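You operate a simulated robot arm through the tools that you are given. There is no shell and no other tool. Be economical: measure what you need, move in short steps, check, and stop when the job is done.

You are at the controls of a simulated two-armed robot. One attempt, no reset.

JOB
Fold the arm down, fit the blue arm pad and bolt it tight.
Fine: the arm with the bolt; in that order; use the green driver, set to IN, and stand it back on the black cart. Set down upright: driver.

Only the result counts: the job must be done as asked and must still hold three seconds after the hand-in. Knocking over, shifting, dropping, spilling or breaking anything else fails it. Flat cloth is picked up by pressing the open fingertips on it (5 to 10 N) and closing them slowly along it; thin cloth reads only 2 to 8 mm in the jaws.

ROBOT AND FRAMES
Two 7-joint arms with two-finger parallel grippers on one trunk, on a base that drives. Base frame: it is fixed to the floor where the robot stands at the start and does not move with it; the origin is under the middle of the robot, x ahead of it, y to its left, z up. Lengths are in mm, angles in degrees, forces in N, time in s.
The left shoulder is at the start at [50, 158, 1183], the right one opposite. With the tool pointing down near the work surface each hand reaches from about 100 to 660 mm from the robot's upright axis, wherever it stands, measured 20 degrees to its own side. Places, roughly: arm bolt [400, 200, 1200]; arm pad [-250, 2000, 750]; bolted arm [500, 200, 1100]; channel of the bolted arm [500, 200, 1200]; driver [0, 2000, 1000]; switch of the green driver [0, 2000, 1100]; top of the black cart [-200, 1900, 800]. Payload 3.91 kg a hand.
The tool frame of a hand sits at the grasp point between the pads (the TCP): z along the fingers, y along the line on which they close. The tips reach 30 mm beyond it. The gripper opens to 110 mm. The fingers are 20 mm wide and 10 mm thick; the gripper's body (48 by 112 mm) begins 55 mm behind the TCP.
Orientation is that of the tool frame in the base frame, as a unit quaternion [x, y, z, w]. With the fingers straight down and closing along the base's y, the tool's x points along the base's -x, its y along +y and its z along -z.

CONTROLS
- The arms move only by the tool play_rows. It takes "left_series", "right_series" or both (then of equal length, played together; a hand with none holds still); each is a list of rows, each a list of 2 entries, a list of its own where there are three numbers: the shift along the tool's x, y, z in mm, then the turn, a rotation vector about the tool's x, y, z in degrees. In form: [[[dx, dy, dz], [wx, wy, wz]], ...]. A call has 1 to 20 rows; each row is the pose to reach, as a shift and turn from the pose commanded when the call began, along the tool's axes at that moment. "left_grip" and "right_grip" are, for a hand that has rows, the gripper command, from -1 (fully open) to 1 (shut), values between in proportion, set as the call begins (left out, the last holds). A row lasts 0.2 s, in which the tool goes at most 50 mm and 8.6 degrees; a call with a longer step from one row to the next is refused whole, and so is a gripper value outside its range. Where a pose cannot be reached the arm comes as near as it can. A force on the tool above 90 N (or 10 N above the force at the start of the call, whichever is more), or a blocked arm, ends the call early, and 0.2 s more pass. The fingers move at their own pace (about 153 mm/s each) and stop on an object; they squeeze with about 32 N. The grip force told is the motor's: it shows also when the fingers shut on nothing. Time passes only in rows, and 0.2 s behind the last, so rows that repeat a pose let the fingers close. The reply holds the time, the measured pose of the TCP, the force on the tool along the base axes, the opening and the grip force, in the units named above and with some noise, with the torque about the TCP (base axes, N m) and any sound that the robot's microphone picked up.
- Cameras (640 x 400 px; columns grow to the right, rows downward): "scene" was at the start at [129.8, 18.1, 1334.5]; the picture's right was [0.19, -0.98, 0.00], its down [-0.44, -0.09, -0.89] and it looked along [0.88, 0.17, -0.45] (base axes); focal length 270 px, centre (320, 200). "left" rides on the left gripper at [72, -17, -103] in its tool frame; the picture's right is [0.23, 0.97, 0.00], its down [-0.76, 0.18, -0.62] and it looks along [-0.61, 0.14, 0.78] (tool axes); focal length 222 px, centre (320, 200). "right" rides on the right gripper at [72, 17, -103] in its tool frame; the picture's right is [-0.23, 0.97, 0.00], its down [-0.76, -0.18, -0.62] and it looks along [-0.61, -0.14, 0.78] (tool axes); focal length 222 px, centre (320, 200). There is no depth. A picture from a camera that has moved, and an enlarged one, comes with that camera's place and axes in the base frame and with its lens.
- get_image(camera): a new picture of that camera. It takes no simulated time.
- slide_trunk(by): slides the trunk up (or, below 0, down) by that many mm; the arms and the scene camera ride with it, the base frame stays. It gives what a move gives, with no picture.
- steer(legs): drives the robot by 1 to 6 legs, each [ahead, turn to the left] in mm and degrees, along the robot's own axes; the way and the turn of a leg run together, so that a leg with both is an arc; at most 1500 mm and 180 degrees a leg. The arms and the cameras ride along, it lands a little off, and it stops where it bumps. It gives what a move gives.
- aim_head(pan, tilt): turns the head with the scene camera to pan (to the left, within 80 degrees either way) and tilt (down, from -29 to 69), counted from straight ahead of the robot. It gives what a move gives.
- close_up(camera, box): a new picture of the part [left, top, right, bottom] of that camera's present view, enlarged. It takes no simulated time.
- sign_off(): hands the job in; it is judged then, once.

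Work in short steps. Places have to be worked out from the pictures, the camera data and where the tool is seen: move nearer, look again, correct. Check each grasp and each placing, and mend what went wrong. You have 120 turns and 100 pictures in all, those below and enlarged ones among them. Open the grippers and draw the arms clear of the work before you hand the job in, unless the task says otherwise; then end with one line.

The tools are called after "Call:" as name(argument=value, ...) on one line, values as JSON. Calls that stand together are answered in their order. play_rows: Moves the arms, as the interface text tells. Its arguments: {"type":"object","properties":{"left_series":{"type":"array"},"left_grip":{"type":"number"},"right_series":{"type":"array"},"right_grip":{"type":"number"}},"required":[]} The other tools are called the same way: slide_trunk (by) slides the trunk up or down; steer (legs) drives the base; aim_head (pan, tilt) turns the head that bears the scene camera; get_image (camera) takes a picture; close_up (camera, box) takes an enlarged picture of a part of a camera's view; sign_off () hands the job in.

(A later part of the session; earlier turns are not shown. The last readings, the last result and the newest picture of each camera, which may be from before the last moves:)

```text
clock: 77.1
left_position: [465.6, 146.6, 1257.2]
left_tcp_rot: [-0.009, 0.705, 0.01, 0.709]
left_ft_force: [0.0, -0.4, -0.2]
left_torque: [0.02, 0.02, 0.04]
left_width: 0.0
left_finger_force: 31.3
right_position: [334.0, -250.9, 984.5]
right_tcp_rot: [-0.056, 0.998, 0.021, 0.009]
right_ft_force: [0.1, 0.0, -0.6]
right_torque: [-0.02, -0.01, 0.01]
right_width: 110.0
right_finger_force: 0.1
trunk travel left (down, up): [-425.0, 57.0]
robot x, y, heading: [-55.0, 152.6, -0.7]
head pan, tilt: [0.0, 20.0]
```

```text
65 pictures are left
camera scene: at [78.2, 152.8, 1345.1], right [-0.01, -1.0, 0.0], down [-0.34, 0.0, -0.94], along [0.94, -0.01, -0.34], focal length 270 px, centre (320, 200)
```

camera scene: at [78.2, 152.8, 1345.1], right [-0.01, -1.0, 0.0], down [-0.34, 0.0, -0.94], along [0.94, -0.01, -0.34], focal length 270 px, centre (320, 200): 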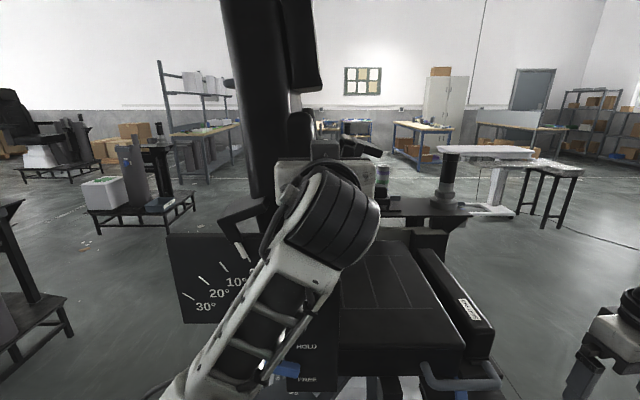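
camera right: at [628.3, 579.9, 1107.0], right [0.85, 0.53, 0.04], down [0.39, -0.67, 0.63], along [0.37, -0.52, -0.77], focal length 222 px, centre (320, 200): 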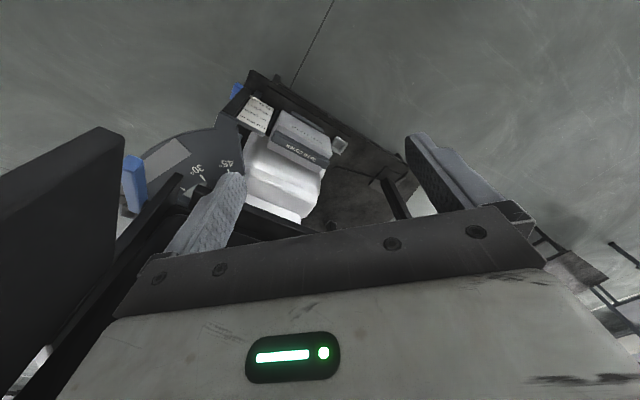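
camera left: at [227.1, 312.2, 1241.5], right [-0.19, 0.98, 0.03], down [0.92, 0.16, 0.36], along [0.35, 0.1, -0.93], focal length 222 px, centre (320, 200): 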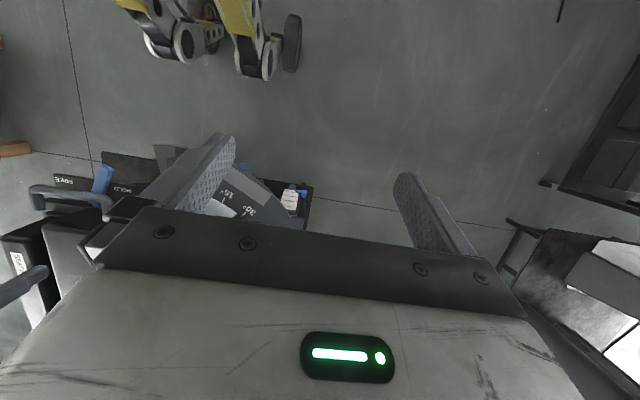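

The arm follows with little force. I continue along the arc round the pivot, turning the hand with it.

Call:
play_rows(left_series=[[[6.5, -26.7, 0], [0, 0, 6]], [[15.7, -53.5, 0], [0, 0, 12]], [[27.7, -79.2, 0], [0, 0, 18]], [[42.3, -103.5, 0], [0, 0, 24]], [[59.4, -126.2, 0], [0, 0, 30]], [[78.7, -146.9, 0], [0, 0, 36]], [[100.2, -165.5, 0], [0, 0, 42]], [[123.4, -181.8, 0], [0, 0, 48]]])

Call:
get_image(camera="scene")

```text
clock: 78.9
left_position: [470.2, -36.4, 1131.8]
left_tcp_rot: [0.28, 0.649, 0.298, 0.642]
left_ft_force: [-0.3, 0.0, -0.3]
left_torque: [0.0, 0.01, -0.01]
left_width: 0.0
left_finger_force: 31.6
right_position: [334.4, -252.5, 984.3]
right_tcp_rot: [-0.055, 0.998, 0.022, 0.009]
right_ft_force: [0.7, -0.5, 0.4]
right_torque: [0.03, -0.01, 0.01]
right_width: 110.2
right_finger_force: 0.0
trunk travel left (down, up): [-425.0, 57.0]
robot x, y, heading: [-55.9, 152.4, -0.2]
head pan, tilt: [0.0, 20.0]
```

```text
64 pictures are left
camera scene: at [78.5, 153.0, 1345.1], right [-0.01, -1.0, 0.0], down [-0.34, 0.0, -0.94], along [0.94, -0.01, -0.34], focal length 270 px, centre (320, 200)
```

scene: 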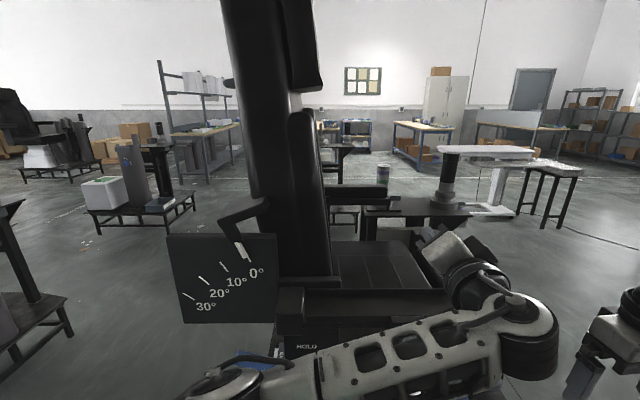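

The arm looks to be down. I draw the left hand back and left to see it.

Call:
play_rows(left_series=[[[-10, 10, -35], [0, 0, -6]], [[-20, 20, -70], [0, 0, -12]], [[-30, 30, -105], [0, 0, -18]], [[-30, 55, -130], [0, 0, -24]], [[-15, 85, -150], [0, 0, -30]], [[5, 115, -160], [0, 0, -36]], [[30, 150, -165], [0, 0, -42]], [[60, 180, -170], [0, 0, -48]], [[90, 210, -170], [0, 0, -48]]])

Call:
get_image(camera="scene")

```text
clock: 80.9
left_position: [294.8, 171.4, 1227.9]
left_tcp_rot: [-0.009, 0.706, 0.01, 0.708]
left_ft_force: [-0.4, -0.5, -1.2]
left_torque: [0.03, 0.01, -0.02]
left_width: 0.1
left_finger_force: 31.9
left hand out of reach, approached as far as the arm can: row 3, 4, 5
right_position: [334.0, -252.3, 984.6]
right_tcp_rot: [-0.056, 0.998, 0.022, 0.009]
right_ft_force: [-0.4, 0.6, -1.0]
right_torque: [0.0, 0.0, -0.04]
right_width: 109.9
right_finger_force: 0.0
trunk travel left (down, up): [-425.0, 57.0]
robot x, y, heading: [-49.8, 152.7, -0.5]
head pan, tilt: [0.0, 20.0]
```

```text
63 pictures are left
camera scene: at [78.2, 153.5, 1345.2], right [-0.01, -1.0, 0.0], down [-0.34, 0.0, -0.94], along [0.94, -0.01, -0.34], focal length 270 px, centre (320, 200)
```

scene: 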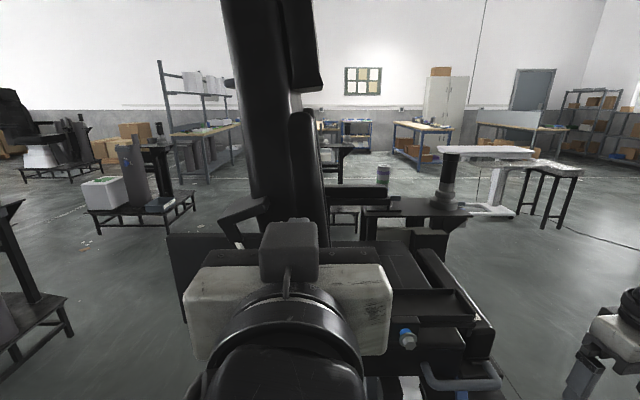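

The arm is down with the bolt at pixel (405,340). I move the left hand left and look down at the channel.

Call:
play_rows(left_series=[[[0, 40, -10], [0, 0, 0]], [[0, 80, -20], [0, 0, 0]], [[0, 120, -30], [0, 0, 0]], [[0, 160, -30], [0, 0, 0]], [[0, 200, -30], [0, 0, 0]]])

Call:
aim_head(pan=-10, tilt=45)

Call:
get_image(camera="scene")

Call:
close_up(camera="scene", box=[220, 100, 440, 250])

```text
clock: 82.1
left_position: [361.3, 341.5, 1311.9]
left_tcp_rot: [-0.008, 0.706, 0.01, 0.708]
left_ft_force: [0.5, 1.1, 0.2]
left_torque: [0.01, 0.02, -0.06]
left_width: 0.1
left_finger_force: 32.2
left hand out of reach, approached as far as the arm can: row 1, 2, 3, 4, 5
right_position: [334.5, -250.3, 984.9]
right_tcp_rot: [-0.055, 0.998, 0.021, 0.009]
right_ft_force: [-0.4, 0.6, 0.4]
right_torque: [-0.02, 0.0, -0.03]
right_width: 109.9
right_finger_force: 0.1
trunk travel left (down, up): [-425.0, 57.0]
robot x, y, heading: [-53.2, 157.1, -0.7]
head pan, tilt: [0.0, 20.0]
```

```text
clock: 83.0
left_position: [361.6, 338.1, 1310.4]
left_tcp_rot: [-0.009, 0.706, 0.011, 0.708]
left_ft_force: [-0.2, 0.2, -1.0]
left_torque: [0.03, 0.02, 0.01]
left_width: 0.0
left_finger_force: 32.2
right_position: [333.6, -251.8, 983.6]
right_tcp_rot: [-0.055, 0.998, 0.022, 0.009]
right_ft_force: [1.1, -0.3, -0.1]
right_torque: [-0.02, 0.01, 0.02]
right_width: 109.8
right_finger_force: 0.1
trunk travel left (down, up): [-425.0, 57.0]
robot x, y, heading: [-57.8, 152.8, -0.2]
head pan, tilt: [-10.0, 45.0]
```

```text
62 pictures are left
camera scene: at [65.2, 139.1, 1306.5], right [-0.18, -0.98, 0.0], down [-0.69, 0.13, -0.71], along [0.7, -0.13, -0.71], focal length 270 px, centre (320, 200)
```

scene: 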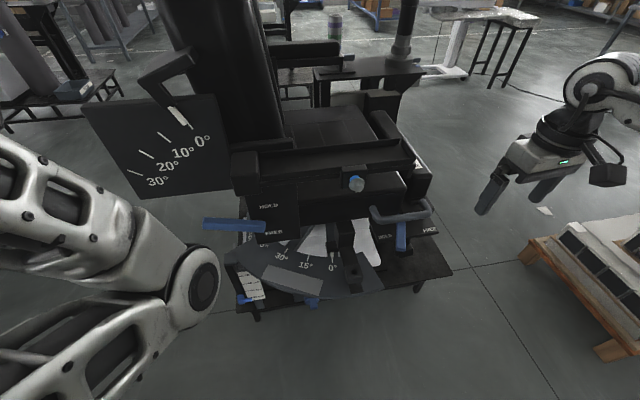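

```text
2.67 times, centred on (330, 175) of scene
camera zoom: at [65.2, 139.1, 1306.5], right [-0.18, -0.98, 0.0], down [-0.69, 0.13, -0.71], along [0.7, -0.13, -0.71], focal length 721 px, centre (293, 267)
```

zoom: 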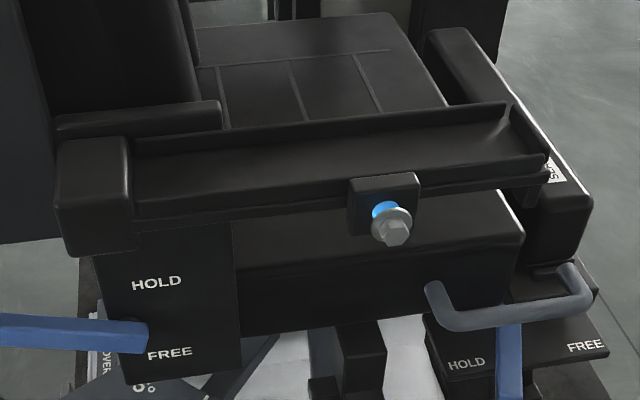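

The channel is open upward, walls near x 446–514, running y≈172 to -117; the bolt head is at about [405, 8, 983]. Next the cart: I first bring the left hand back to pointing down, farther left.

Call:
play_rows(left_series=[[[15, 25, -10], [0, 8, 0]], [[35, 50, -20], [0, 16, 0]], [[60, 75, -20], [0, 24, 0]], [[85, 95, -20], [0, 32, 0]], [[110, 110, -20], [0, 40, 0]], [[135, 115, -15], [0, 48, 0]], [[160, 115, -10], [0, 56, 0]], [[185, 115, 0], [0, 64, 0]], [[210, 115, 5], [0, 72, 0]], [[235, 115, 10], [0, 80, 0]], [[260, 115, 15], [0, 88, 0]], [[270, 115, 20], [0, 90, 0]]], left_grip=-1)

Call:
steer(legs=[[-100, 0], [0, 60]])

Call:
get_image(camera="scene")

```text
clock: 85.6
left_position: [398.4, 499.3, 1033.9]
left_tcp_rot: [-0.014, 1.0, 0.002, 0.001]
left_ft_force: [0.0, -0.7, 0.4]
left_torque: [-0.04, 0.01, 0.01]
left_width: 109.9
left_finger_force: 0.1
left hand out of reach, approached as far as the arm can: row 1, 2, 3, 4, 5, 6, 7, 8, 9, 10, 11, 12
right_position: [333.1, -252.3, 984.2]
right_tcp_rot: [-0.055, 0.998, 0.022, 0.009]
right_ft_force: [-0.4, -0.8, -0.4]
right_torque: [0.01, 0.03, 0.01]
right_width: 110.0
right_finger_force: 0.2
trunk travel left (down, up): [-425.0, 57.0]
robot x, y, heading: [-52.1, 156.3, -0.4]
head pan, tilt: [-10.0, 45.0]
```

```text
clock: 88.4
left_position: [15.6, 696.1, 1034.3]
left_tcp_rot: [-0.315, 0.949, 0.0, 0.002]
left_ft_force: [0.1, -0.2, -0.1]
left_torque: [0.01, 0.0, 0.0]
left_width: 110.0
left_finger_force: 0.1
right_position: [389.1, 20.7, 980.6]
right_tcp_rot: [-0.325, 0.945, -0.007, -0.028]
right_ft_force: [-10.2, -5.3, 6.2]
right_torque: [-0.21, -0.48, -0.77]
right_width: 108.9
right_finger_force: 0.1
trunk travel left (down, up): [-425.0, 57.0]
robot x, y, heading: [-151.5, 156.6, 34.6]
head pan, tilt: [-10.0, 45.0]
stopped in leg 2: the force on the tool passed its limit at 110 N (the readings are from after the stop); the commanded pose is now the measured one
```

```text
60 pictures are left
camera scene: at [-50.3, 210.8, 1306.6], right [0.42, -0.91, 0.0], down [-0.64, -0.29, -0.71], along [0.64, 0.29, -0.71], focal length 270 px, centre (320, 200)
```

scene: 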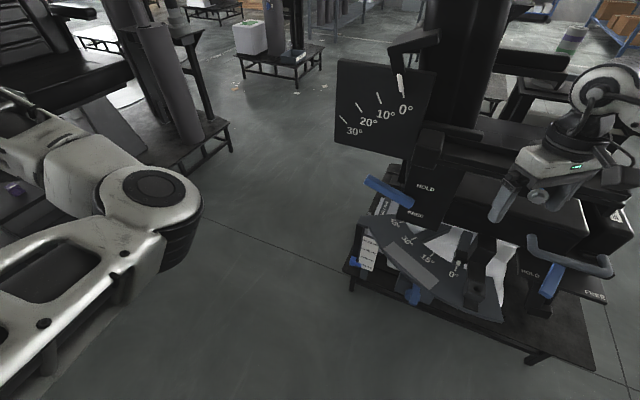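

The right finger touched the bolt. I turn back right, and check the bolt.

Call:
steer(legs=[[0, -20]])

Call:
get_image(camera="scene")

Call:
close_up(camera="scene", box=[280, 60, 500, 230])

```text
clock: 89.9
left_position: [192.3, 605.3, 1034.7]
left_tcp_rot: [-0.145, 0.989, 0.001, 0.0]
left_ft_force: [-0.3, -0.2, 0.1]
left_torque: [0.03, 0.0, -0.02]
left_width: 110.1
left_finger_force: 0.1
right_position: [314.5, -158.7, 979.5]
right_tcp_rot: [-0.157, 0.987, -0.001, -0.029]
right_ft_force: [-0.2, -0.3, -0.6]
right_torque: [-0.01, 0.02, 0.02]
right_width: 109.9
right_finger_force: 0.1
trunk travel left (down, up): [-425.0, 57.0]
robot x, y, heading: [-154.0, 156.4, 14.8]
head pan, tilt: [-10.0, 45.0]
```

```text
59 pictures are left
camera scene: at [-35.4, 170.7, 1306.5], right [0.08, -1.0, 0.0], down [-0.7, -0.06, -0.71], along [0.7, 0.06, -0.71], focal length 270 px, centre (320, 200)
```

scene: 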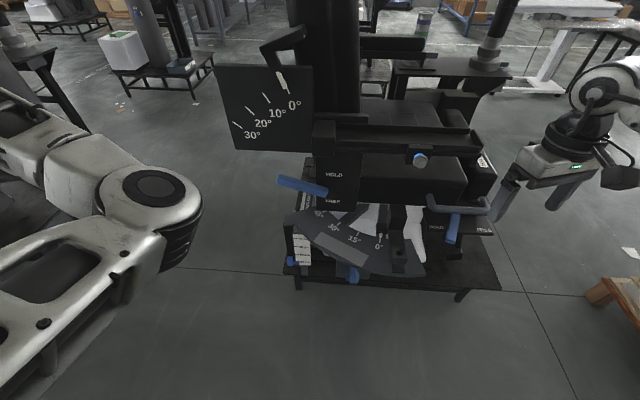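

```text
2.35 times, centred on (390, 145) of scene
camera zoom: at [-35.4, 170.7, 1306.5], right [0.08, -1.0, 0.0], down [-0.7, -0.06, -0.71], along [0.7, 0.06, -0.71], focal length 636 px, centre (155, 329)
```

zoom: 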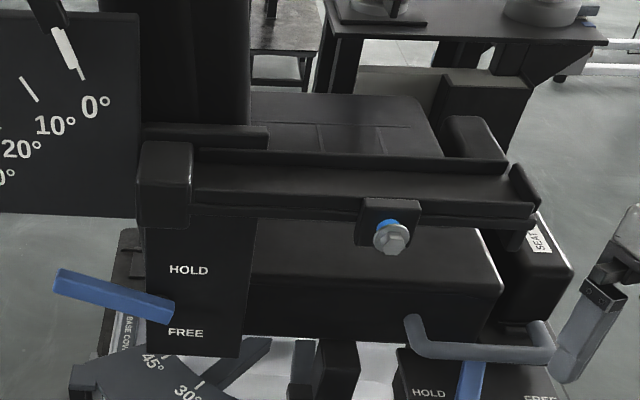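

The bolt and arm look unharmed. I bring the right hand inward to shorten its sweep, then turn to +y.

Call:
play_rows(right_series=[[[0, 40, 0], [0, 0, 0]], [[0, 80, 0], [0, 0, 0]], [[0, 120, 0], [0, 0, 0]], [[0, 160, 0], [0, 0, 0]], [[0, 200, 0], [0, 0, 0]], [[0, 240, 0], [0, 0, 0]], [[0, 280, 0], [0, 0, 0]], [[0, 320, 0], [0, 0, 0]]])

Call:
steer(legs=[[-30, 0], [0, 75], [650, 0]])

Call:
aim_head(pan=0, tilt=30)

Call:
get_image(camera="scene")

```text
clock: 91.7
left_position: [192.2, 605.6, 1033.1]
left_tcp_rot: [-0.145, 0.989, 0.0, 0.001]
left_ft_force: [-0.3, 0.0, -0.5]
left_torque: [0.02, 0.02, 0.01]
left_width: 109.8
left_finger_force: 0.1
right_position: [214.7, 146.0, 982.6]
right_tcp_rot: [-0.157, 0.987, -0.002, -0.028]
right_ft_force: [-0.8, -0.5, 0.1]
right_torque: [0.05, 0.0, 0.01]
right_width: 110.0
right_finger_force: 0.0
trunk travel left (down, up): [-425.0, 57.0]
robot x, y, heading: [-152.4, 155.7, 14.5]
head pan, tilt: [-10.0, 45.0]
```

```text
clock: 98.9
left_position: [-536.9, 1235.7, 1033.5]
left_tcp_rot: [0.72, -0.694, 0.0, -0.001]
left_ft_force: [0.4, 0.7, 0.0]
left_torque: [-0.01, -0.03, -0.01]
left_width: 110.1
left_finger_force: 0.2
right_position: [-86.4, 1140.4, 983.2]
right_tcp_rot: [0.728, -0.686, 0.018, 0.021]
right_ft_force: [0.4, 0.6, -0.5]
right_torque: [-0.05, -0.04, 0.01]
right_width: 110.2
right_finger_force: 0.1
trunk travel left (down, up): [-425.0, 57.0]
robot x, y, heading: [-186.6, 782.7, 89.9]
head pan, tilt: [-10.0, 45.0]
```

```text
clock: 99.7
left_position: [-537.2, 1234.7, 1034.4]
left_tcp_rot: [0.72, -0.694, -0.001, -0.001]
left_ft_force: [0.3, -0.4, 0.6]
left_torque: [0.02, 0.03, 0.0]
left_width: 109.7
left_finger_force: 0.1
right_position: [-84.8, 1140.9, 983.5]
right_tcp_rot: [0.727, -0.686, 0.018, 0.021]
right_ft_force: [0.2, -0.4, -0.1]
right_torque: [0.02, 0.02, 0.01]
right_width: 110.1
right_finger_force: 0.0
trunk travel left (down, up): [-425.0, 57.0]
robot x, y, heading: [-186.1, 784.0, 89.7]
head pan, tilt: [0.0, 30.0]
```

```text
57 pictures are left
camera scene: at [-187.1, 916.0, 1329.0], right [1.0, 0.0, 0.0], down [0.0, -0.5, -0.87], along [0.0, 0.87, -0.5], focal length 270 px, centre (320, 200)
```

scene: 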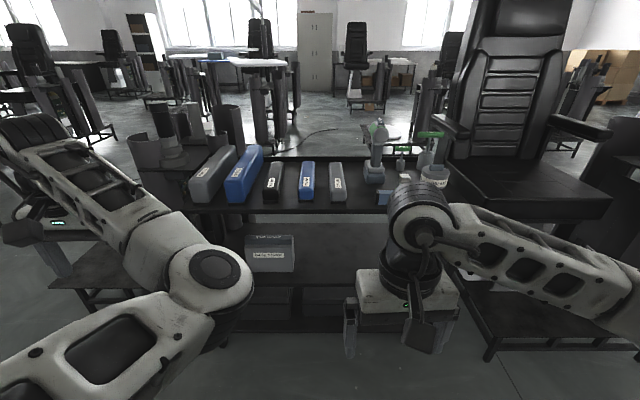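

The blue arm pad lies at about x -270, near end y≈1790, cart top z≈815; the driver stands near (50, 1966), about 270 mm tall. I bring the left hand inward and drive up to the cart.

Call:
play_rows(left_series=[[[0, -40, 0], [0, 0, 0]], [[0, -80, 0], [0, 0, 0]], [[0, -120, 0], [0, 0, 0]], [[0, -160, 0], [0, 0, 0]], [[0, -200, 0], [0, 0, 0]], [[0, -240, 0], [0, 0, 0]]])

Call:
steer(legs=[[480, 0]])

Call:
aim_head(pan=-5, tilt=35)

Call:
get_image(camera="scene")

Call:
get_image(camera="left")

```text
clock: 101.1
left_position: [-293.1, 1334.3, 949.6]
left_tcp_rot: [0.721, -0.693, -0.002, 0.0]
left_ft_force: [-0.3, 0.2, 0.3]
left_torque: [0.0, 0.03, 0.01]
left_width: 110.2
left_finger_force: 0.1
left hand out of reach, approached as far as the arm can: row 1, 2, 3, 4, 5, 6
right_position: [-83.3, 1139.4, 981.9]
right_tcp_rot: [0.728, -0.685, 0.017, 0.022]
right_ft_force: [0.6, -0.4, 0.1]
right_torque: [-0.02, 0.0, 0.02]
right_width: 110.1
right_finger_force: 0.0
trunk travel left (down, up): [-425.0, 57.0]
robot x, y, heading: [-186.9, 783.8, 90.1]
head pan, tilt: [0.0, 30.0]
```

```text
clock: 104.0
left_position: [-290.0, 1817.0, 949.7]
left_tcp_rot: [0.718, -0.696, -0.001, 0.001]
left_ft_force: [0.7, 0.5, -0.1]
left_torque: [-0.03, -0.02, 0.0]
left_width: 110.3
left_finger_force: 0.1
right_position: [-81.4, 1619.4, 982.4]
right_tcp_rot: [0.726, -0.687, 0.018, 0.022]
right_ft_force: [0.7, 0.9, 0.1]
right_torque: [0.02, 0.05, 0.03]
right_width: 110.2
right_finger_force: 0.0
trunk travel left (down, up): [-425.0, 57.0]
robot x, y, heading: [-187.1, 1263.2, 89.8]
head pan, tilt: [0.0, 30.0]
```

```text
clock: 104.6
left_position: [-289.9, 1815.8, 948.8]
left_tcp_rot: [0.72, -0.694, -0.002, 0.0]
left_ft_force: [0.5, -0.2, 0.3]
left_torque: [-0.03, -0.02, 0.03]
left_width: 110.2
left_finger_force: 0.1
right_position: [-83.1, 1620.0, 982.7]
right_tcp_rot: [0.726, -0.687, 0.018, 0.022]
right_ft_force: [-0.1, 0.4, -0.2]
right_torque: [0.01, 0.0, 0.0]
right_width: 110.2
right_finger_force: 0.0
trunk travel left (down, up): [-425.0, 57.0]
robot x, y, heading: [-187.9, 1265.2, 89.9]
head pan, tilt: [-5.0, 35.0]
```

```text
56 pictures are left
camera scene: at [-177.7, 1393.9, 1321.3], right [1.0, -0.09, 0.0], down [-0.05, -0.57, -0.82], along [0.08, 0.82, -0.57], focal length 270 px, centre (320, 200)
```

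scene: 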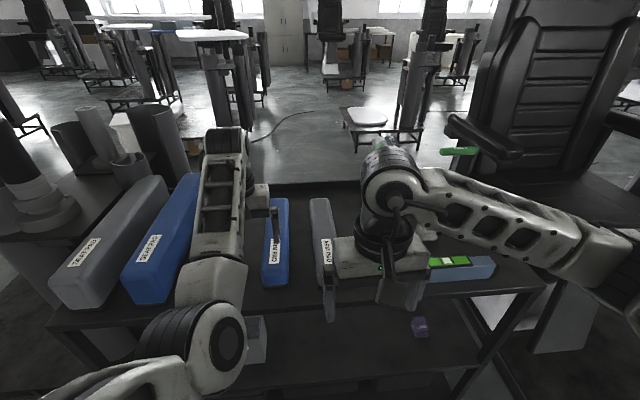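

```text
55 pictures are left
camera left: at [-269.5, 1744.5, 1053.2], right [-0.97, -0.26, 0.0], down [-0.2, 0.75, 0.63], along [-0.17, 0.6, -0.78], focal length 222 px, centre (320, 200)
```

left: 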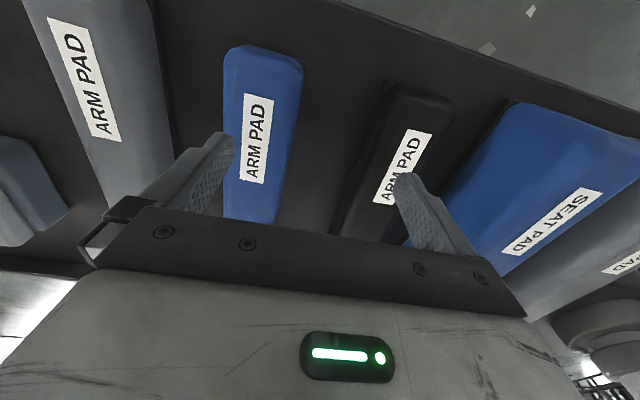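

The blue arm pad lies along y at x≈-237, y≈1775–2045. I drive 60 mm nearer, center the left hand over its middle and look again.

Call:
steer(legs=[[60, 0]])

Call:
play_rows(left_series=[[[-15, -25, 0], [0, 0, 1]], [[-34, -53, 0], [0, 0, 2]], [[-34, -53, 25], [0, 0, 2]], [[-34, -53, 25], [0, 0, 2]]])

Call:
get_image(camera="left")

Call:
get_image(camera="scene")

```text
clock: 105.6
left_position: [-289.5, 1877.3, 948.9]
left_tcp_rot: [0.719, -0.696, -0.002, 0.001]
left_ft_force: [-0.1, 1.3, 0.3]
left_torque: [-0.01, 0.02, -0.01]
left_width: 110.0
left_finger_force: 0.0
right_position: [-81.4, 1683.0, 983.3]
right_tcp_rot: [0.726, -0.687, 0.018, 0.022]
right_ft_force: [0.5, -0.4, -0.2]
right_torque: [0.0, 0.0, -0.01]
right_width: 110.0
right_finger_force: 0.0
trunk travel left (down, up): [-425.0, 57.0]
robot x, y, heading: [-184.9, 1326.3, 89.8]
head pan, tilt: [-5.0, 35.0]
```

```text
clock: 106.6
left_position: [-237.8, 1911.2, 923.7]
left_tcp_rot: [-0.707, 0.708, 0.003, -0.001]
left_ft_force: [0.0, -0.2, 0.3]
left_torque: [0.02, -0.04, 0.0]
left_width: 110.1
left_finger_force: 0.0
right_position: [-82.3, 1682.0, 982.5]
right_tcp_rot: [0.726, -0.687, 0.018, 0.022]
right_ft_force: [0.2, -0.1, 0.0]
right_torque: [0.01, 0.02, 0.02]
right_width: 109.8
right_finger_force: 0.0
trunk travel left (down, up): [-425.0, 57.0]
robot x, y, heading: [-185.7, 1328.9, 90.0]
head pan, tilt: [-5.0, 35.0]
```

```text
54 pictures are left
camera left: at [-219.5, 1839.6, 1028.1], right [-0.97, -0.23, 0.0], down [-0.17, 0.76, 0.63], along [-0.14, 0.61, -0.78], focal length 222 px, centre (320, 200)
```

left: 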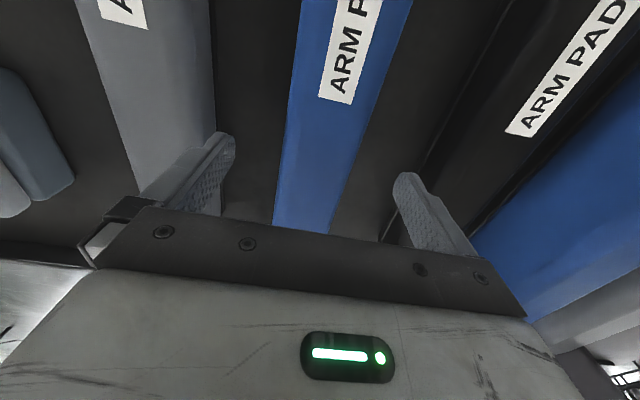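

```text
53 pictures are left
camera scene: at [-177.3, 1455.2, 1321.3], right [1.0, -0.09, 0.0], down [-0.05, -0.57, -0.82], along [0.08, 0.82, -0.57], focal length 270 px, centre (320, 200)
```

scene: 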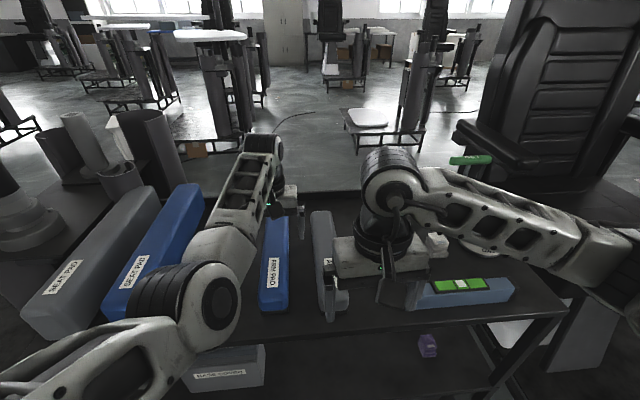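

The pad lies midway between the fingers. I lower to TCP z≈862 and close.

Call:
play_rows(left_series=[[[0, 0, 20], [0, 0, 0]], [[0, 0, 40], [0, 0, 0]], [[0, 0, 52], [0, 0, 0]], [[0, 0, 61], [0, 0, 0]], [[0, 0, 61], [0, 0, 0]]])

Call:
play_rows(left_series=[[[0, 0, 0], [0, 0, 0]], [[0, 0, 0], [0, 0, 0]], [[0, 0, 0], [0, 0, 0]]], left_grip=1)

Call:
get_image(camera="left")

```text
clock: 107.8
left_position: [-237.6, 1911.4, 862.9]
left_tcp_rot: [-0.707, 0.707, 0.002, 0.0]
left_ft_force: [-0.1, 0.3, -0.5]
left_torque: [0.0, 0.0, -0.03]
left_width: 110.4
left_finger_force: 0.1
right_position: [-81.5, 1681.3, 982.7]
right_tcp_rot: [0.726, -0.687, 0.018, 0.022]
right_ft_force: [-0.4, 0.3, 0.7]
right_torque: [0.03, -0.04, 0.03]
right_width: 110.1
right_finger_force: 0.1
trunk travel left (down, up): [-425.0, 57.0]
robot x, y, heading: [-189.4, 1326.2, 90.0]
head pan, tilt: [-5.0, 35.0]
```

```text
clock: 108.6
left_position: [-237.6, 1913.7, 863.3]
left_tcp_rot: [-0.706, 0.708, 0.001, -0.001]
left_ft_force: [-2.0, 0.1, -0.6]
left_torque: [0.01, -0.01, 0.0]
left_width: 59.6
left_finger_force: 32.2
right_position: [-81.8, 1680.8, 983.0]
right_tcp_rot: [0.726, -0.687, 0.018, 0.022]
right_ft_force: [0.3, 0.2, 0.4]
right_torque: [0.0, 0.03, 0.01]
right_width: 109.9
right_finger_force: 0.1
trunk travel left (down, up): [-425.0, 57.0]
robot x, y, heading: [-187.9, 1325.1, 89.6]
head pan, tilt: [-5.0, 35.0]
```

```text
52 pictures are left
camera left: at [-219.9, 1840.9, 966.4], right [-0.97, -0.23, 0.0], down [-0.17, 0.76, 0.63], along [-0.14, 0.61, -0.78], focal length 222 px, centre (320, 200)
```

left: 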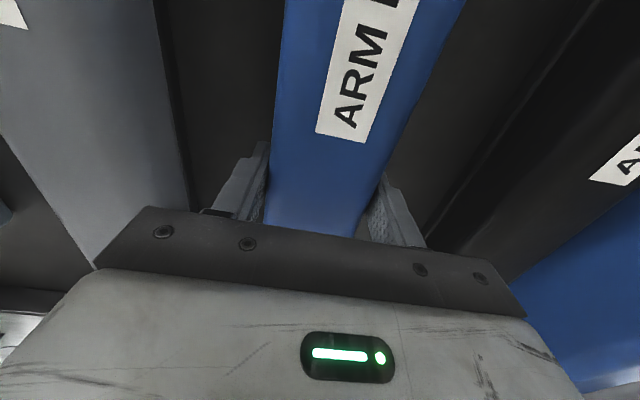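

The pad is gripped at 59.6 mm. I lift it and look; the right hand moves back for a view of the driver.

Call:
play_rows(left_series=[[[0, 0, -20], [0, 0, 0]], [[0, 0, -50], [0, 0, 0]], [[0, 0, -85], [0, 0, 0]], [[0, 0, -120], [0, 0, 0]], [[0, 0, -130], [0, 0, 0]]], right_series=[[[20, -30, 0], [0, 0, 0]], [[40, -60, 0], [0, 0, 0]], [[60, -90, 0], [0, 0, 0]], [[60, -120, 0], [0, 0, 0]], [[60, -150, 0], [0, 0, 0]]])

Call:
aim_head(pan=-15, tilt=30)

Call:
get_image(camera="scene")

```text
clock: 109.8
left_position: [-237.9, 1912.3, 995.2]
left_tcp_rot: [-0.707, 0.707, 0.002, 0.0]
left_ft_force: [0.5, 0.2, 0.6]
left_torque: [0.01, 0.0, 0.01]
left_width: 0.2
left_finger_force: 32.0
right_position: [69.4, 1630.3, 982.9]
right_tcp_rot: [0.727, -0.686, 0.018, 0.022]
right_ft_force: [0.1, 0.0, -0.4]
right_torque: [0.01, 0.0, 0.01]
right_width: 110.1
right_finger_force: 0.1
trunk travel left (down, up): [-425.0, 57.0]
robot x, y, heading: [-185.9, 1327.4, 89.7]
head pan, tilt: [-5.0, 35.0]
```

```text
clock: 110.5
left_position: [-238.3, 1912.0, 993.7]
left_tcp_rot: [-0.707, 0.708, 0.002, 0.0]
left_ft_force: [-0.8, -0.5, 0.6]
left_torque: [-0.03, 0.0, 0.01]
left_width: 0.0
left_finger_force: 32.0
right_position: [70.0, 1630.3, 982.9]
right_tcp_rot: [0.727, -0.686, 0.018, 0.022]
right_ft_force: [0.1, -0.6, -0.1]
right_torque: [0.0, 0.01, 0.01]
right_width: 109.9
right_finger_force: 0.0
trunk travel left (down, up): [-425.0, 57.0]
robot x, y, heading: [-187.0, 1328.6, 89.7]
head pan, tilt: [-15.0, 30.0]
```

```text
51 pictures are left
camera scene: at [-161.6, 1454.8, 1329.0], right [0.96, -0.26, 0.0], down [-0.13, -0.48, -0.87], along [0.23, 0.84, -0.5], focal length 270 px, centre (320, 200)
```

scene: 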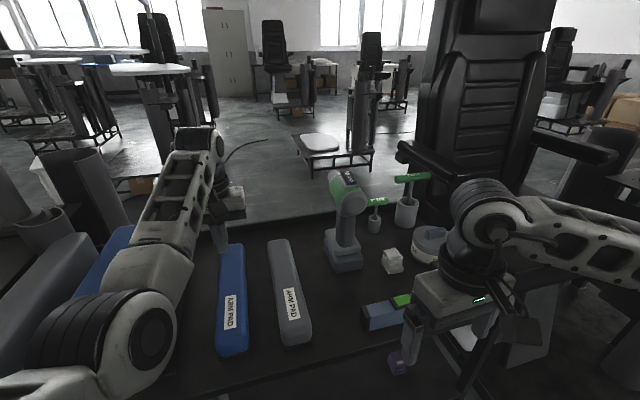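

The pad slipped out: the fingers only caught its rounded top. I reopen and descend in small steps until the tips near the cart top.

Call:
play_rows(left_series=[[[0, 0, 0], [0, 0, 0]], [[0, 0, 0], [0, 0, 0]], [[0, 0, 40], [0, 0, 0]], [[0, 0, 80], [0, 0, 0]], [[0, 0, 115], [0, 0, 0]], [[0, 0, 130], [0, 0, 0]]], left_grip=-1)

Call:
play_rows(left_series=[[[0, 0, 4], [0, 0, 0]], [[0, 0, 8], [0, 0, 0]], [[0, 0, 12], [0, 0, 0]], [[0, 0, 16], [0, 0, 0]], [[0, 0, 20], [0, 0, 0]]])

Call:
close_up(camera="scene", box=[190, 180, 330, 370])

```text
clock: 111.9
left_position: [-236.3, 1911.9, 862.3]
left_tcp_rot: [0.707, -0.707, -0.002, 0.0]
left_ft_force: [-0.1, 0.5, 0.2]
left_torque: [0.04, -0.01, -0.03]
left_width: 109.8
left_finger_force: 0.0
right_position: [69.5, 1630.1, 982.4]
right_tcp_rot: [0.727, -0.687, 0.017, 0.021]
right_ft_force: [-0.5, -0.5, -0.7]
right_torque: [0.03, 0.0, -0.01]
right_width: 110.1
right_finger_force: 0.1
trunk travel left (down, up): [-425.0, 57.0]
robot x, y, heading: [-183.1, 1332.3, 90.0]
head pan, tilt: [-15.0, 30.0]
```

```text
clock: 113.1
left_position: [-235.7, 1913.0, 849.9]
left_tcp_rot: [-0.706, 0.708, 0.004, 0.004]
left_ft_force: [-2.2, -9.0, 28.2]
left_torque: [-0.56, -1.29, -0.45]
left_width: 109.0
left_finger_force: 0.1
right_position: [69.0, 1628.1, 984.3]
right_tcp_rot: [0.727, -0.686, 0.017, 0.02]
right_ft_force: [-0.6, -0.6, 0.0]
right_torque: [0.0, 0.0, 0.01]
right_width: 110.0
right_finger_force: 0.1
trunk travel left (down, up): [-425.0, 57.0]
robot x, y, heading: [-186.7, 1329.6, 89.9]
head pan, tilt: [-15.0, 30.0]
```

```text
2.11 times, centred on (260, 275) of scene
camera zoom: at [-161.8, 1451.0, 1330.1], right [0.96, -0.26, 0.0], down [-0.13, -0.48, -0.87], along [0.23, 0.84, -0.5], focal length 569 px, centre (446, 42)
```

zoom: 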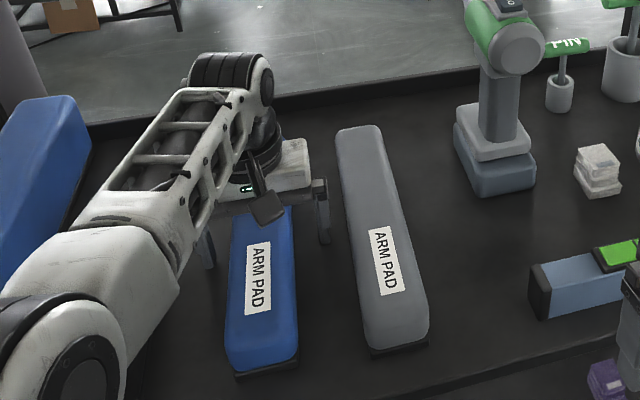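

The tips touched the cart top at TCP z≈850. I rise 4 mm above contact, close for longer, and lift very slowly while watching the width.

Call:
play_rows(left_series=[[[0, 0, -11], [0, 0, 0]], [[0, 0, -11], [0, 0, 0]]])

Call:
play_rows(left_series=[[[0, 0, 0], [0, 0, 0]], [[0, 0, 0], [0, 0, 0]], [[0, 0, 0], [0, 0, 0]], [[0, 0, 0], [0, 0, 0]], [[0, 0, 0], [0, 0, 0]]], left_grip=1)

Call:
play_rows(left_series=[[[0, 0, -2], [0, 0, 0]], [[0, 0, -4], [0, 0, 0]], [[0, 0, -6], [0, 0, 0]], [[0, 0, -8], [0, 0, 0]], [[0, 0, -10], [0, 0, 0]]])

Call:
close_up(camera="scene", box=[190, 180, 330, 370])

```text
clock: 113.7
left_position: [-238.5, 1912.5, 853.0]
left_tcp_rot: [-0.707, 0.707, 0.001, -0.002]
left_ft_force: [-0.5, 0.4, 0.3]
left_torque: [0.02, 0.0, 0.01]
left_width: 109.9
left_finger_force: 0.0
right_position: [70.4, 1630.2, 982.5]
right_tcp_rot: [0.726, -0.687, 0.017, 0.022]
right_ft_force: [0.3, 0.0, 0.5]
right_torque: [-0.03, -0.03, 0.02]
right_width: 109.9
right_finger_force: 0.0
trunk travel left (down, up): [-425.0, 57.0]
robot x, y, heading: [-186.9, 1326.6, 89.6]
head pan, tilt: [-15.0, 30.0]
```

```text
clock: 114.9
left_position: [-236.9, 1913.2, 853.4]
left_tcp_rot: [-0.706, 0.708, 0.001, -0.001]
left_ft_force: [0.9, -0.2, -0.4]
left_torque: [-0.01, 0.01, -0.02]
left_width: 60.0
left_finger_force: 32.5
right_position: [69.9, 1629.2, 981.9]
right_tcp_rot: [0.726, -0.687, 0.018, 0.022]
right_ft_force: [-0.2, 0.1, 0.2]
right_torque: [-0.03, -0.01, -0.01]
right_width: 109.9
right_finger_force: 0.0
trunk travel left (down, up): [-425.0, 57.0]
robot x, y, heading: [-183.1, 1324.7, 89.7]
head pan, tilt: [-15.0, 30.0]
```

```text
clock: 116.1
left_position: [-238.3, 1913.5, 863.1]
left_tcp_rot: [-0.707, 0.708, 0.002, 0.0]
left_ft_force: [-0.7, -0.2, -3.8]
left_torque: [0.0, -0.01, -0.03]
left_width: 59.8
left_finger_force: 32.4
right_position: [70.3, 1630.4, 983.4]
right_tcp_rot: [0.726, -0.687, 0.018, 0.022]
right_ft_force: [0.8, 0.2, 0.1]
right_torque: [-0.04, 0.02, 0.02]
right_width: 109.9
right_finger_force: 0.2
trunk travel left (down, up): [-425.0, 57.0]
robot x, y, heading: [-184.0, 1331.5, 89.5]
head pan, tilt: [-15.0, 30.0]
```

```text
2.11 times, centred on (260, 275) of scene
camera zoom: at [-161.6, 1455.2, 1329.0], right [0.96, -0.26, 0.0], down [-0.13, -0.48, -0.87], along [0.23, 0.84, -0.5], focal length 569 px, centre (446, 42)
```

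zoom: 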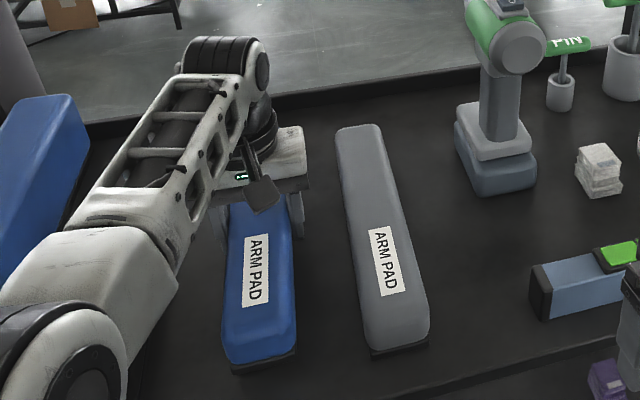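

The tool now carries about 4 N and the width holds. I go on lifting slowly.

Call:
play_rows(left_series=[[[0, 0, -4], [0, 0, 0]], [[0, 0, -8], [0, 0, 0]], [[0, 0, -13], [0, 0, 0]], [[0, 0, -18], [0, 0, 0]], [[0, 0, -24], [0, 0, 0]], [[0, 0, -30], [0, 0, 0]], [[0, 0, -37], [0, 0, 0]], [[0, 0, -44], [0, 0, 0]], [[0, 0, -52], [0, 0, 0]], [[0, 0, -60], [0, 0, 0]], [[0, 0, -70], [0, 0, 0]], [[0, 0, -80], [0, 0, 0]], [[0, 0, -90], [0, 0, 0]]])

Call:
get_image(camera="scene")

Call:
close_up(camera="scene", box=[310, 150, 450, 280])

```text
clock: 118.9
left_position: [-238.9, 1913.1, 953.6]
left_tcp_rot: [-0.706, 0.708, 0.002, -0.001]
left_ft_force: [-0.3, 1.1, -3.6]
left_torque: [0.01, 0.02, 0.02]
left_width: 59.4
left_finger_force: 31.5
right_position: [69.9, 1630.0, 983.6]
right_tcp_rot: [0.726, -0.687, 0.018, 0.022]
right_ft_force: [-0.7, -0.7, -0.1]
right_torque: [0.03, -0.02, 0.01]
right_width: 110.0
right_finger_force: 0.0
trunk travel left (down, up): [-425.0, 57.0]
robot x, y, heading: [-185.8, 1326.3, 89.6]
head pan, tilt: [-15.0, 30.0]
```

```text
48 pictures are left
camera scene: at [-161.6, 1455.2, 1329.0], right [0.96, -0.26, 0.0], down [-0.13, -0.48, -0.87], along [0.23, 0.84, -0.5], focal length 270 px, centre (320, 200)
```

scene: 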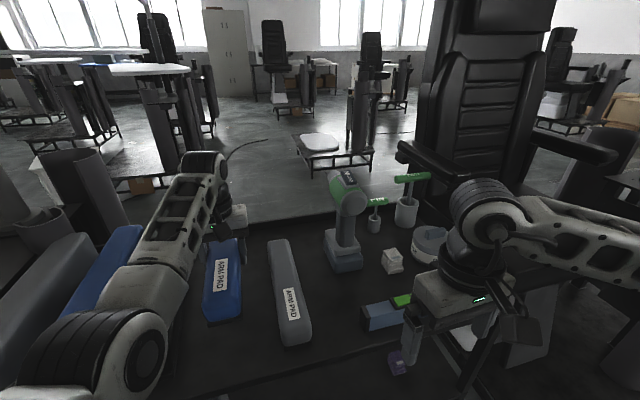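

```text
3.08 times, centred on (380, 215) of scene
camera zoom: at [-161.6, 1455.2, 1329.0], right [0.96, -0.26, 0.0], down [-0.13, -0.48, -0.87], along [0.23, 0.84, -0.5], focal length 831 px, centre (135, 154)
```

zoom: 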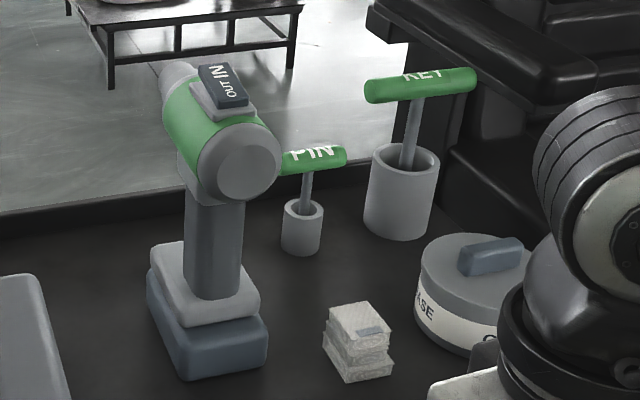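

The pad is lifted securely. The driver has an IN/OUT switch on top and its nose points away (+y). I back away from the cart with the pad first and draw the left hand in.

Call:
steer(legs=[[-450, 0]])

Call:
play_rows(left_series=[[[20, 5, -10], [0, 0, 0]], [[45, 15, -20], [0, 0, 0]], [[70, 25, -30], [0, 0, 0]], [[95, 35, -40], [0, 0, 0]], [[120, 45, -50], [0, 0, 0]], [[145, 55, -60], [0, 0, 0]], [[170, 65, -65], [0, 0, 0]], [[195, 75, -70], [0, 0, 0]], [[220, 85, -75], [0, 0, 0]], [[235, 90, -80], [0, 0, 0]]])

Call:
get_image(camera="left")

```text
clock: 121.6
left_position: [-241.9, 1464.4, 952.5]
left_tcp_rot: [-0.706, 0.708, 0.002, -0.001]
left_ft_force: [0.1, -0.4, -3.3]
left_torque: [0.01, 0.01, 0.02]
left_width: 59.9
left_finger_force: 31.7
right_position: [67.2, 1181.7, 982.3]
right_tcp_rot: [0.726, -0.687, 0.018, 0.022]
right_ft_force: [-0.6, 0.3, -0.1]
right_torque: [-0.01, 0.02, 0.0]
right_width: 110.0
right_finger_force: 0.1
trunk travel left (down, up): [-425.0, 57.0]
robot x, y, heading: [-186.8, 877.4, 89.8]
head pan, tilt: [-15.0, 30.0]
```

```text
clock: 124.0
left_position: [-327.1, 1339.4, 883.8]
left_tcp_rot: [-0.704, 0.709, 0.027, 0.03]
left_ft_force: [0.0, 0.7, -4.4]
left_torque: [-0.03, -0.03, 0.0]
left_width: 59.9
left_finger_force: 32.1
left hand out of reach, approached as far as the arm can: row 2, 3, 4, 5, 6, 7, 8, 9, 10
right_position: [67.7, 1182.3, 982.3]
right_tcp_rot: [0.726, -0.687, 0.018, 0.022]
right_ft_force: [0.5, -0.2, -0.5]
right_torque: [-0.02, -0.02, -0.03]
right_width: 110.0
right_finger_force: 0.1
trunk travel left (down, up): [-425.0, 57.0]
robot x, y, heading: [-184.4, 877.4, 89.7]
head pan, tilt: [-15.0, 30.0]
stopped in row 10 (left hand): the arm was blocked; the commanded pose is now the measured one
```

```text
46 pictures are left
camera left: at [-309.0, 1260.4, 982.7], right [-0.98, -0.22, -0.02], down [-0.18, 0.71, 0.68], along [-0.13, 0.67, -0.73], focal length 222 px, centre (320, 200)
```

left: 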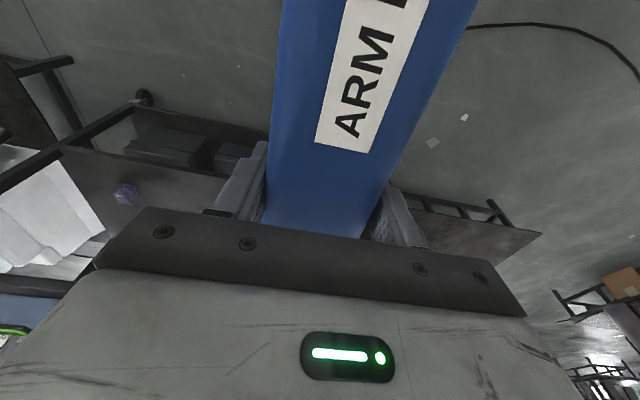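

The left arm runs into a limit in its present elbow posture. I look at it.

Call:
aim_head(pan=30, tilt=40)

Call:
get_image(camera="scene")

```text
clock: 125.2
left_position: [-327.3, 1339.7, 886.1]
left_tcp_rot: [-0.704, 0.709, 0.028, 0.03]
left_ft_force: [0.2, -0.2, -4.8]
left_torque: [0.01, 0.0, -0.02]
left_width: 59.6
left_finger_force: 31.5
right_position: [67.2, 1181.8, 983.6]
right_tcp_rot: [0.726, -0.687, 0.018, 0.021]
right_ft_force: [0.9, 0.5, 0.3]
right_torque: [0.03, -0.02, -0.01]
right_width: 110.0
right_finger_force: 0.0
trunk travel left (down, up): [-425.0, 57.0]
robot x, y, heading: [-186.8, 878.8, 89.8]
head pan, tilt: [30.0, 40.0]
```

```text
45 pictures are left
camera scene: at [-229.9, 993.4, 1313.7], right [0.87, 0.49, 0.0], down [0.32, -0.56, -0.77], along [-0.38, 0.67, -0.64], focal length 270 px, centre (320, 200)
```

scene: 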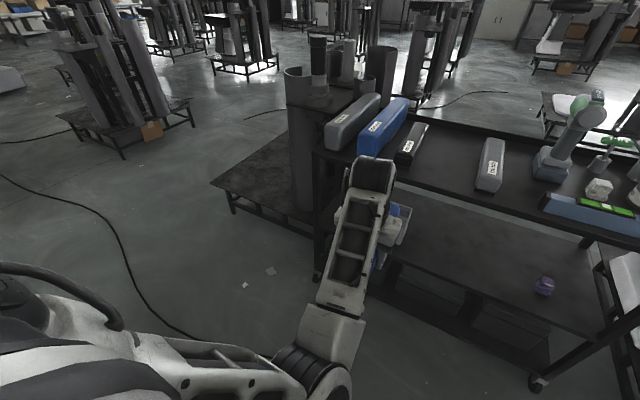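

The upper arm is stretched forward with the elbow low in front. I turn the hand 90° about the vertical so that the pad lies crosswise, as needed at the chair, and see whether the wrist allows it.

Call:
play_rows(left_series=[[[0, 0, -5], [0, 0, -8]], [[0, 0, -10], [0, 0, -16]], [[0, 0, -15], [0, 0, -24]], [[0, 0, -20], [0, 0, -32]], [[0, 0, -25], [0, 0, -40]], [[0, 0, -30], [0, 0, -48]], [[0, 0, -35], [0, 0, -56]], [[0, 0, -40], [0, 0, -64]], [[0, 0, -45], [0, 0, -72]], [[0, 0, -50], [0, 0, -80]], [[0, 0, -55], [0, 0, -88]], [[0, 0, -55], [0, 0, -90]]])

Call:
get_image(camera="scene")

```text
clock: 127.8
left_position: [-328.0, 1360.3, 896.2]
left_tcp_rot: [0.999, -0.003, 0.002, -0.039]
left_ft_force: [-0.5, -0.8, -3.8]
left_torque: [0.01, -0.01, -0.04]
left_width: 59.8
left_finger_force: 32.0
left hand out of reach, approached as far as the arm can: row 1, 2, 3, 4, 5, 6, 7, 8, 9, 10, 11, 12
right_position: [68.0, 1181.2, 983.0]
right_tcp_rot: [0.727, -0.687, 0.018, 0.022]
right_ft_force: [0.0, -0.3, -0.5]
right_torque: [0.01, 0.03, 0.02]
right_width: 110.2
right_finger_force: 0.2
trunk travel left (down, up): [-425.0, 57.0]
robot x, y, heading: [-185.9, 877.8, 89.5]
head pan, tilt: [30.0, 40.0]
```

```text
44 pictures are left
camera scene: at [-230.0, 993.4, 1313.7], right [0.87, 0.5, 0.0], down [0.32, -0.56, -0.77], along [-0.38, 0.67, -0.64], focal length 270 px, centre (320, 200)
```

scene: 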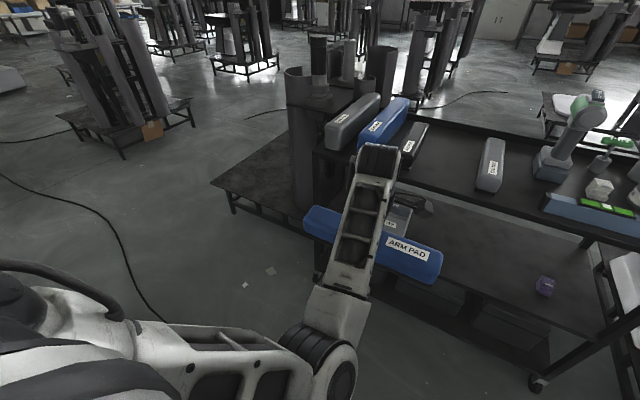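

The pad now lies crosswise. I back down to y≈150 and turn to face the chair, staying at x≈-186 so that nothing reaches beyond x≈340; the trunk goes up.

Call:
steer(legs=[[-725, 0], [0, -90]])

Call:
slide_trunk(by=57)

Call:
aim_head(pan=0, tilt=35)

Call:
get_image(camera="scene")

```text
clock: 135.5
left_position: [286.5, 289.2, 897.1]
left_tcp_rot: [-0.701, 0.712, -0.029, 0.028]
left_ft_force: [0.4, 0.3, -3.7]
left_torque: [-0.02, -0.04, 0.03]
left_width: 59.6
left_finger_force: 32.3
right_position: [106.1, -103.4, 984.3]
right_tcp_rot: [-0.024, 0.999, 0.003, -0.028]
right_ft_force: [-0.3, 0.8, 0.1]
right_torque: [0.02, 0.0, 0.03]
right_width: 109.9
right_finger_force: 0.0
trunk travel left (down, up): [-425.0, 57.0]
robot x, y, heading: [-193.9, 155.1, -0.6]
head pan, tilt: [30.0, 40.0]
```

```text
clock: 136.5
left_position: [288.1, 289.8, 953.7]
left_tcp_rot: [-0.702, 0.711, -0.029, 0.026]
left_ft_force: [1.3, 0.0, -4.3]
left_torque: [0.01, -0.02, -0.03]
left_width: 59.9
left_finger_force: 31.4
right_position: [107.2, -103.1, 1041.2]
right_tcp_rot: [-0.024, 0.999, 0.003, -0.027]
right_ft_force: [0.0, -0.7, 0.2]
right_torque: [-0.03, 0.02, -0.03]
right_width: 109.9
right_finger_force: 0.0
trunk travel left (down, up): [-482.0, 0.0]
robot x, y, heading: [-195.1, 155.3, -0.7]
head pan, tilt: [30.0, 40.0]
```

```text
clock: 137.4
left_position: [287.0, 290.5, 952.1]
left_tcp_rot: [-0.701, 0.712, -0.03, 0.028]
left_ft_force: [0.6, -0.2, -4.3]
left_torque: [0.0, 0.0, 0.02]
left_width: 59.8
left_finger_force: 32.6
right_position: [106.3, -103.4, 1040.7]
right_tcp_rot: [-0.024, 0.999, 0.002, -0.027]
right_ft_force: [0.8, 0.0, -0.4]
right_torque: [-0.01, 0.03, 0.01]
right_width: 109.8
right_finger_force: 0.0
trunk travel left (down, up): [-482.0, 0.0]
robot x, y, heading: [-197.2, 156.9, -0.5]
head pan, tilt: [0.0, 35.0]
```

```text
43 pictures are left
camera scene: at [-66.7, 152.8, 1378.2], right [-0.01, -1.0, 0.0], down [-0.57, 0.01, -0.82], along [0.82, -0.01, -0.57], focal length 270 px, centre (320, 200)
```

scene: 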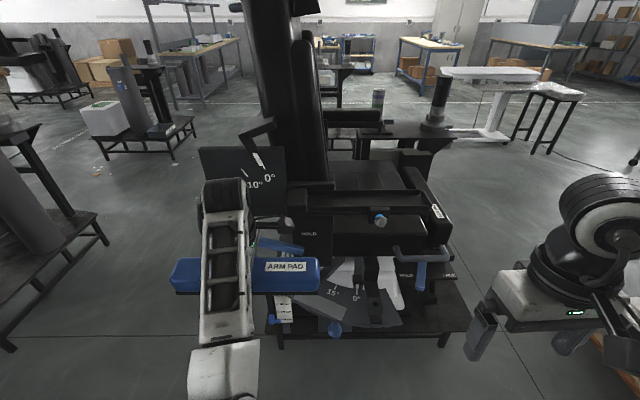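

Now I enlarge the channel to measure it, with the arm's surroundings clear.

Call:
close_up(camera="scene", box=[290, 165, 460, 275])

```text
3.64 times, centred on (375, 220) of scene
camera zoom: at [-66.7, 152.8, 1378.2], right [-0.01, -1.0, 0.0], down [-0.57, 0.01, -0.82], along [0.82, -0.01, -0.57], focal length 983 px, centre (120, 127)
```

zoom: 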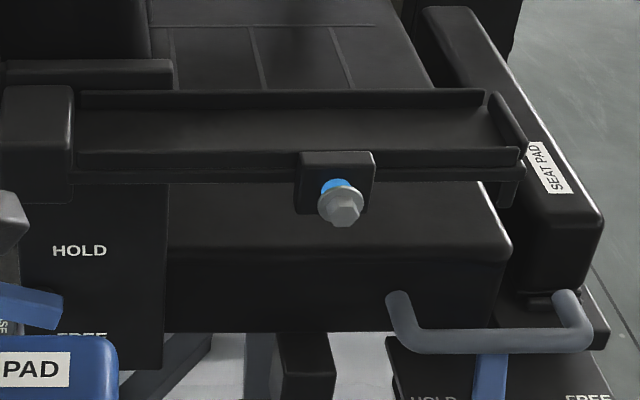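

The channel: wall tops z≈1003, outer walls x 446–514, inside y from about 175 to -111 (centre ≈ 32), floor ≈ 990. The tongue bottom is 33 mm below the TCP. I shift the robot to y≈35 by an angled backing leg.

Call:
steer(legs=[[0, 45], [-165, 0], [0, -44.5]])

Call:
play_rows(left_series=[[[0, -20, -20], [0, 0, 0]], [[0, -40, -40], [0, 0, 0]], [[0, -60, -55], [0, 0, 0]], [[10, -80, -70], [0, 0, 0]], [[20, -100, -80], [0, 0, 0]], [[30, -120, -90], [0, 0, 0]], [[40, -135, -100], [0, 0, 0]], [[50, -135, -100], [0, 0, 0]]])

```text
clock: 142.9
left_position: [166.4, 185.9, 952.4]
left_tcp_rot: [0.709, -0.704, 0.028, -0.028]
left_ft_force: [-0.5, 0.8, -4.1]
left_torque: [0.0, 0.0, 0.02]
left_width: 59.6
left_finger_force: 32.0
right_position: [-6.7, -211.4, 1040.0]
right_tcp_rot: [-0.032, 0.999, 0.002, -0.028]
right_ft_force: [-0.2, -0.3, -0.7]
right_torque: [0.01, -0.03, 0.01]
right_width: 110.1
right_finger_force: 0.1
trunk travel left (down, up): [-482.0, 0.0]
robot x, y, heading: [-315.2, 38.1, 0.4]
head pan, tilt: [0.0, 35.0]
```

```text
clock: 144.7
left_position: [295.2, 134.8, 1063.3]
left_tcp_rot: [0.708, -0.705, 0.029, -0.028]
left_ft_force: [-0.1, -0.1, -4.6]
left_torque: [0.01, 0.0, 0.01]
left_width: 59.7
left_finger_force: 31.8
left hand out of reach, approached as far as the arm can: row 1, 2, 3
right_position: [-6.1, -212.8, 1041.2]
right_tcp_rot: [-0.033, 0.999, 0.003, -0.028]
right_ft_force: [0.9, 0.0, 0.1]
right_torque: [0.0, -0.01, 0.01]
right_width: 109.9
right_finger_force: 0.1
trunk travel left (down, up): [-482.0, 0.0]
robot x, y, heading: [-315.3, 39.6, 0.4]
head pan, tilt: [0.0, 35.0]
```

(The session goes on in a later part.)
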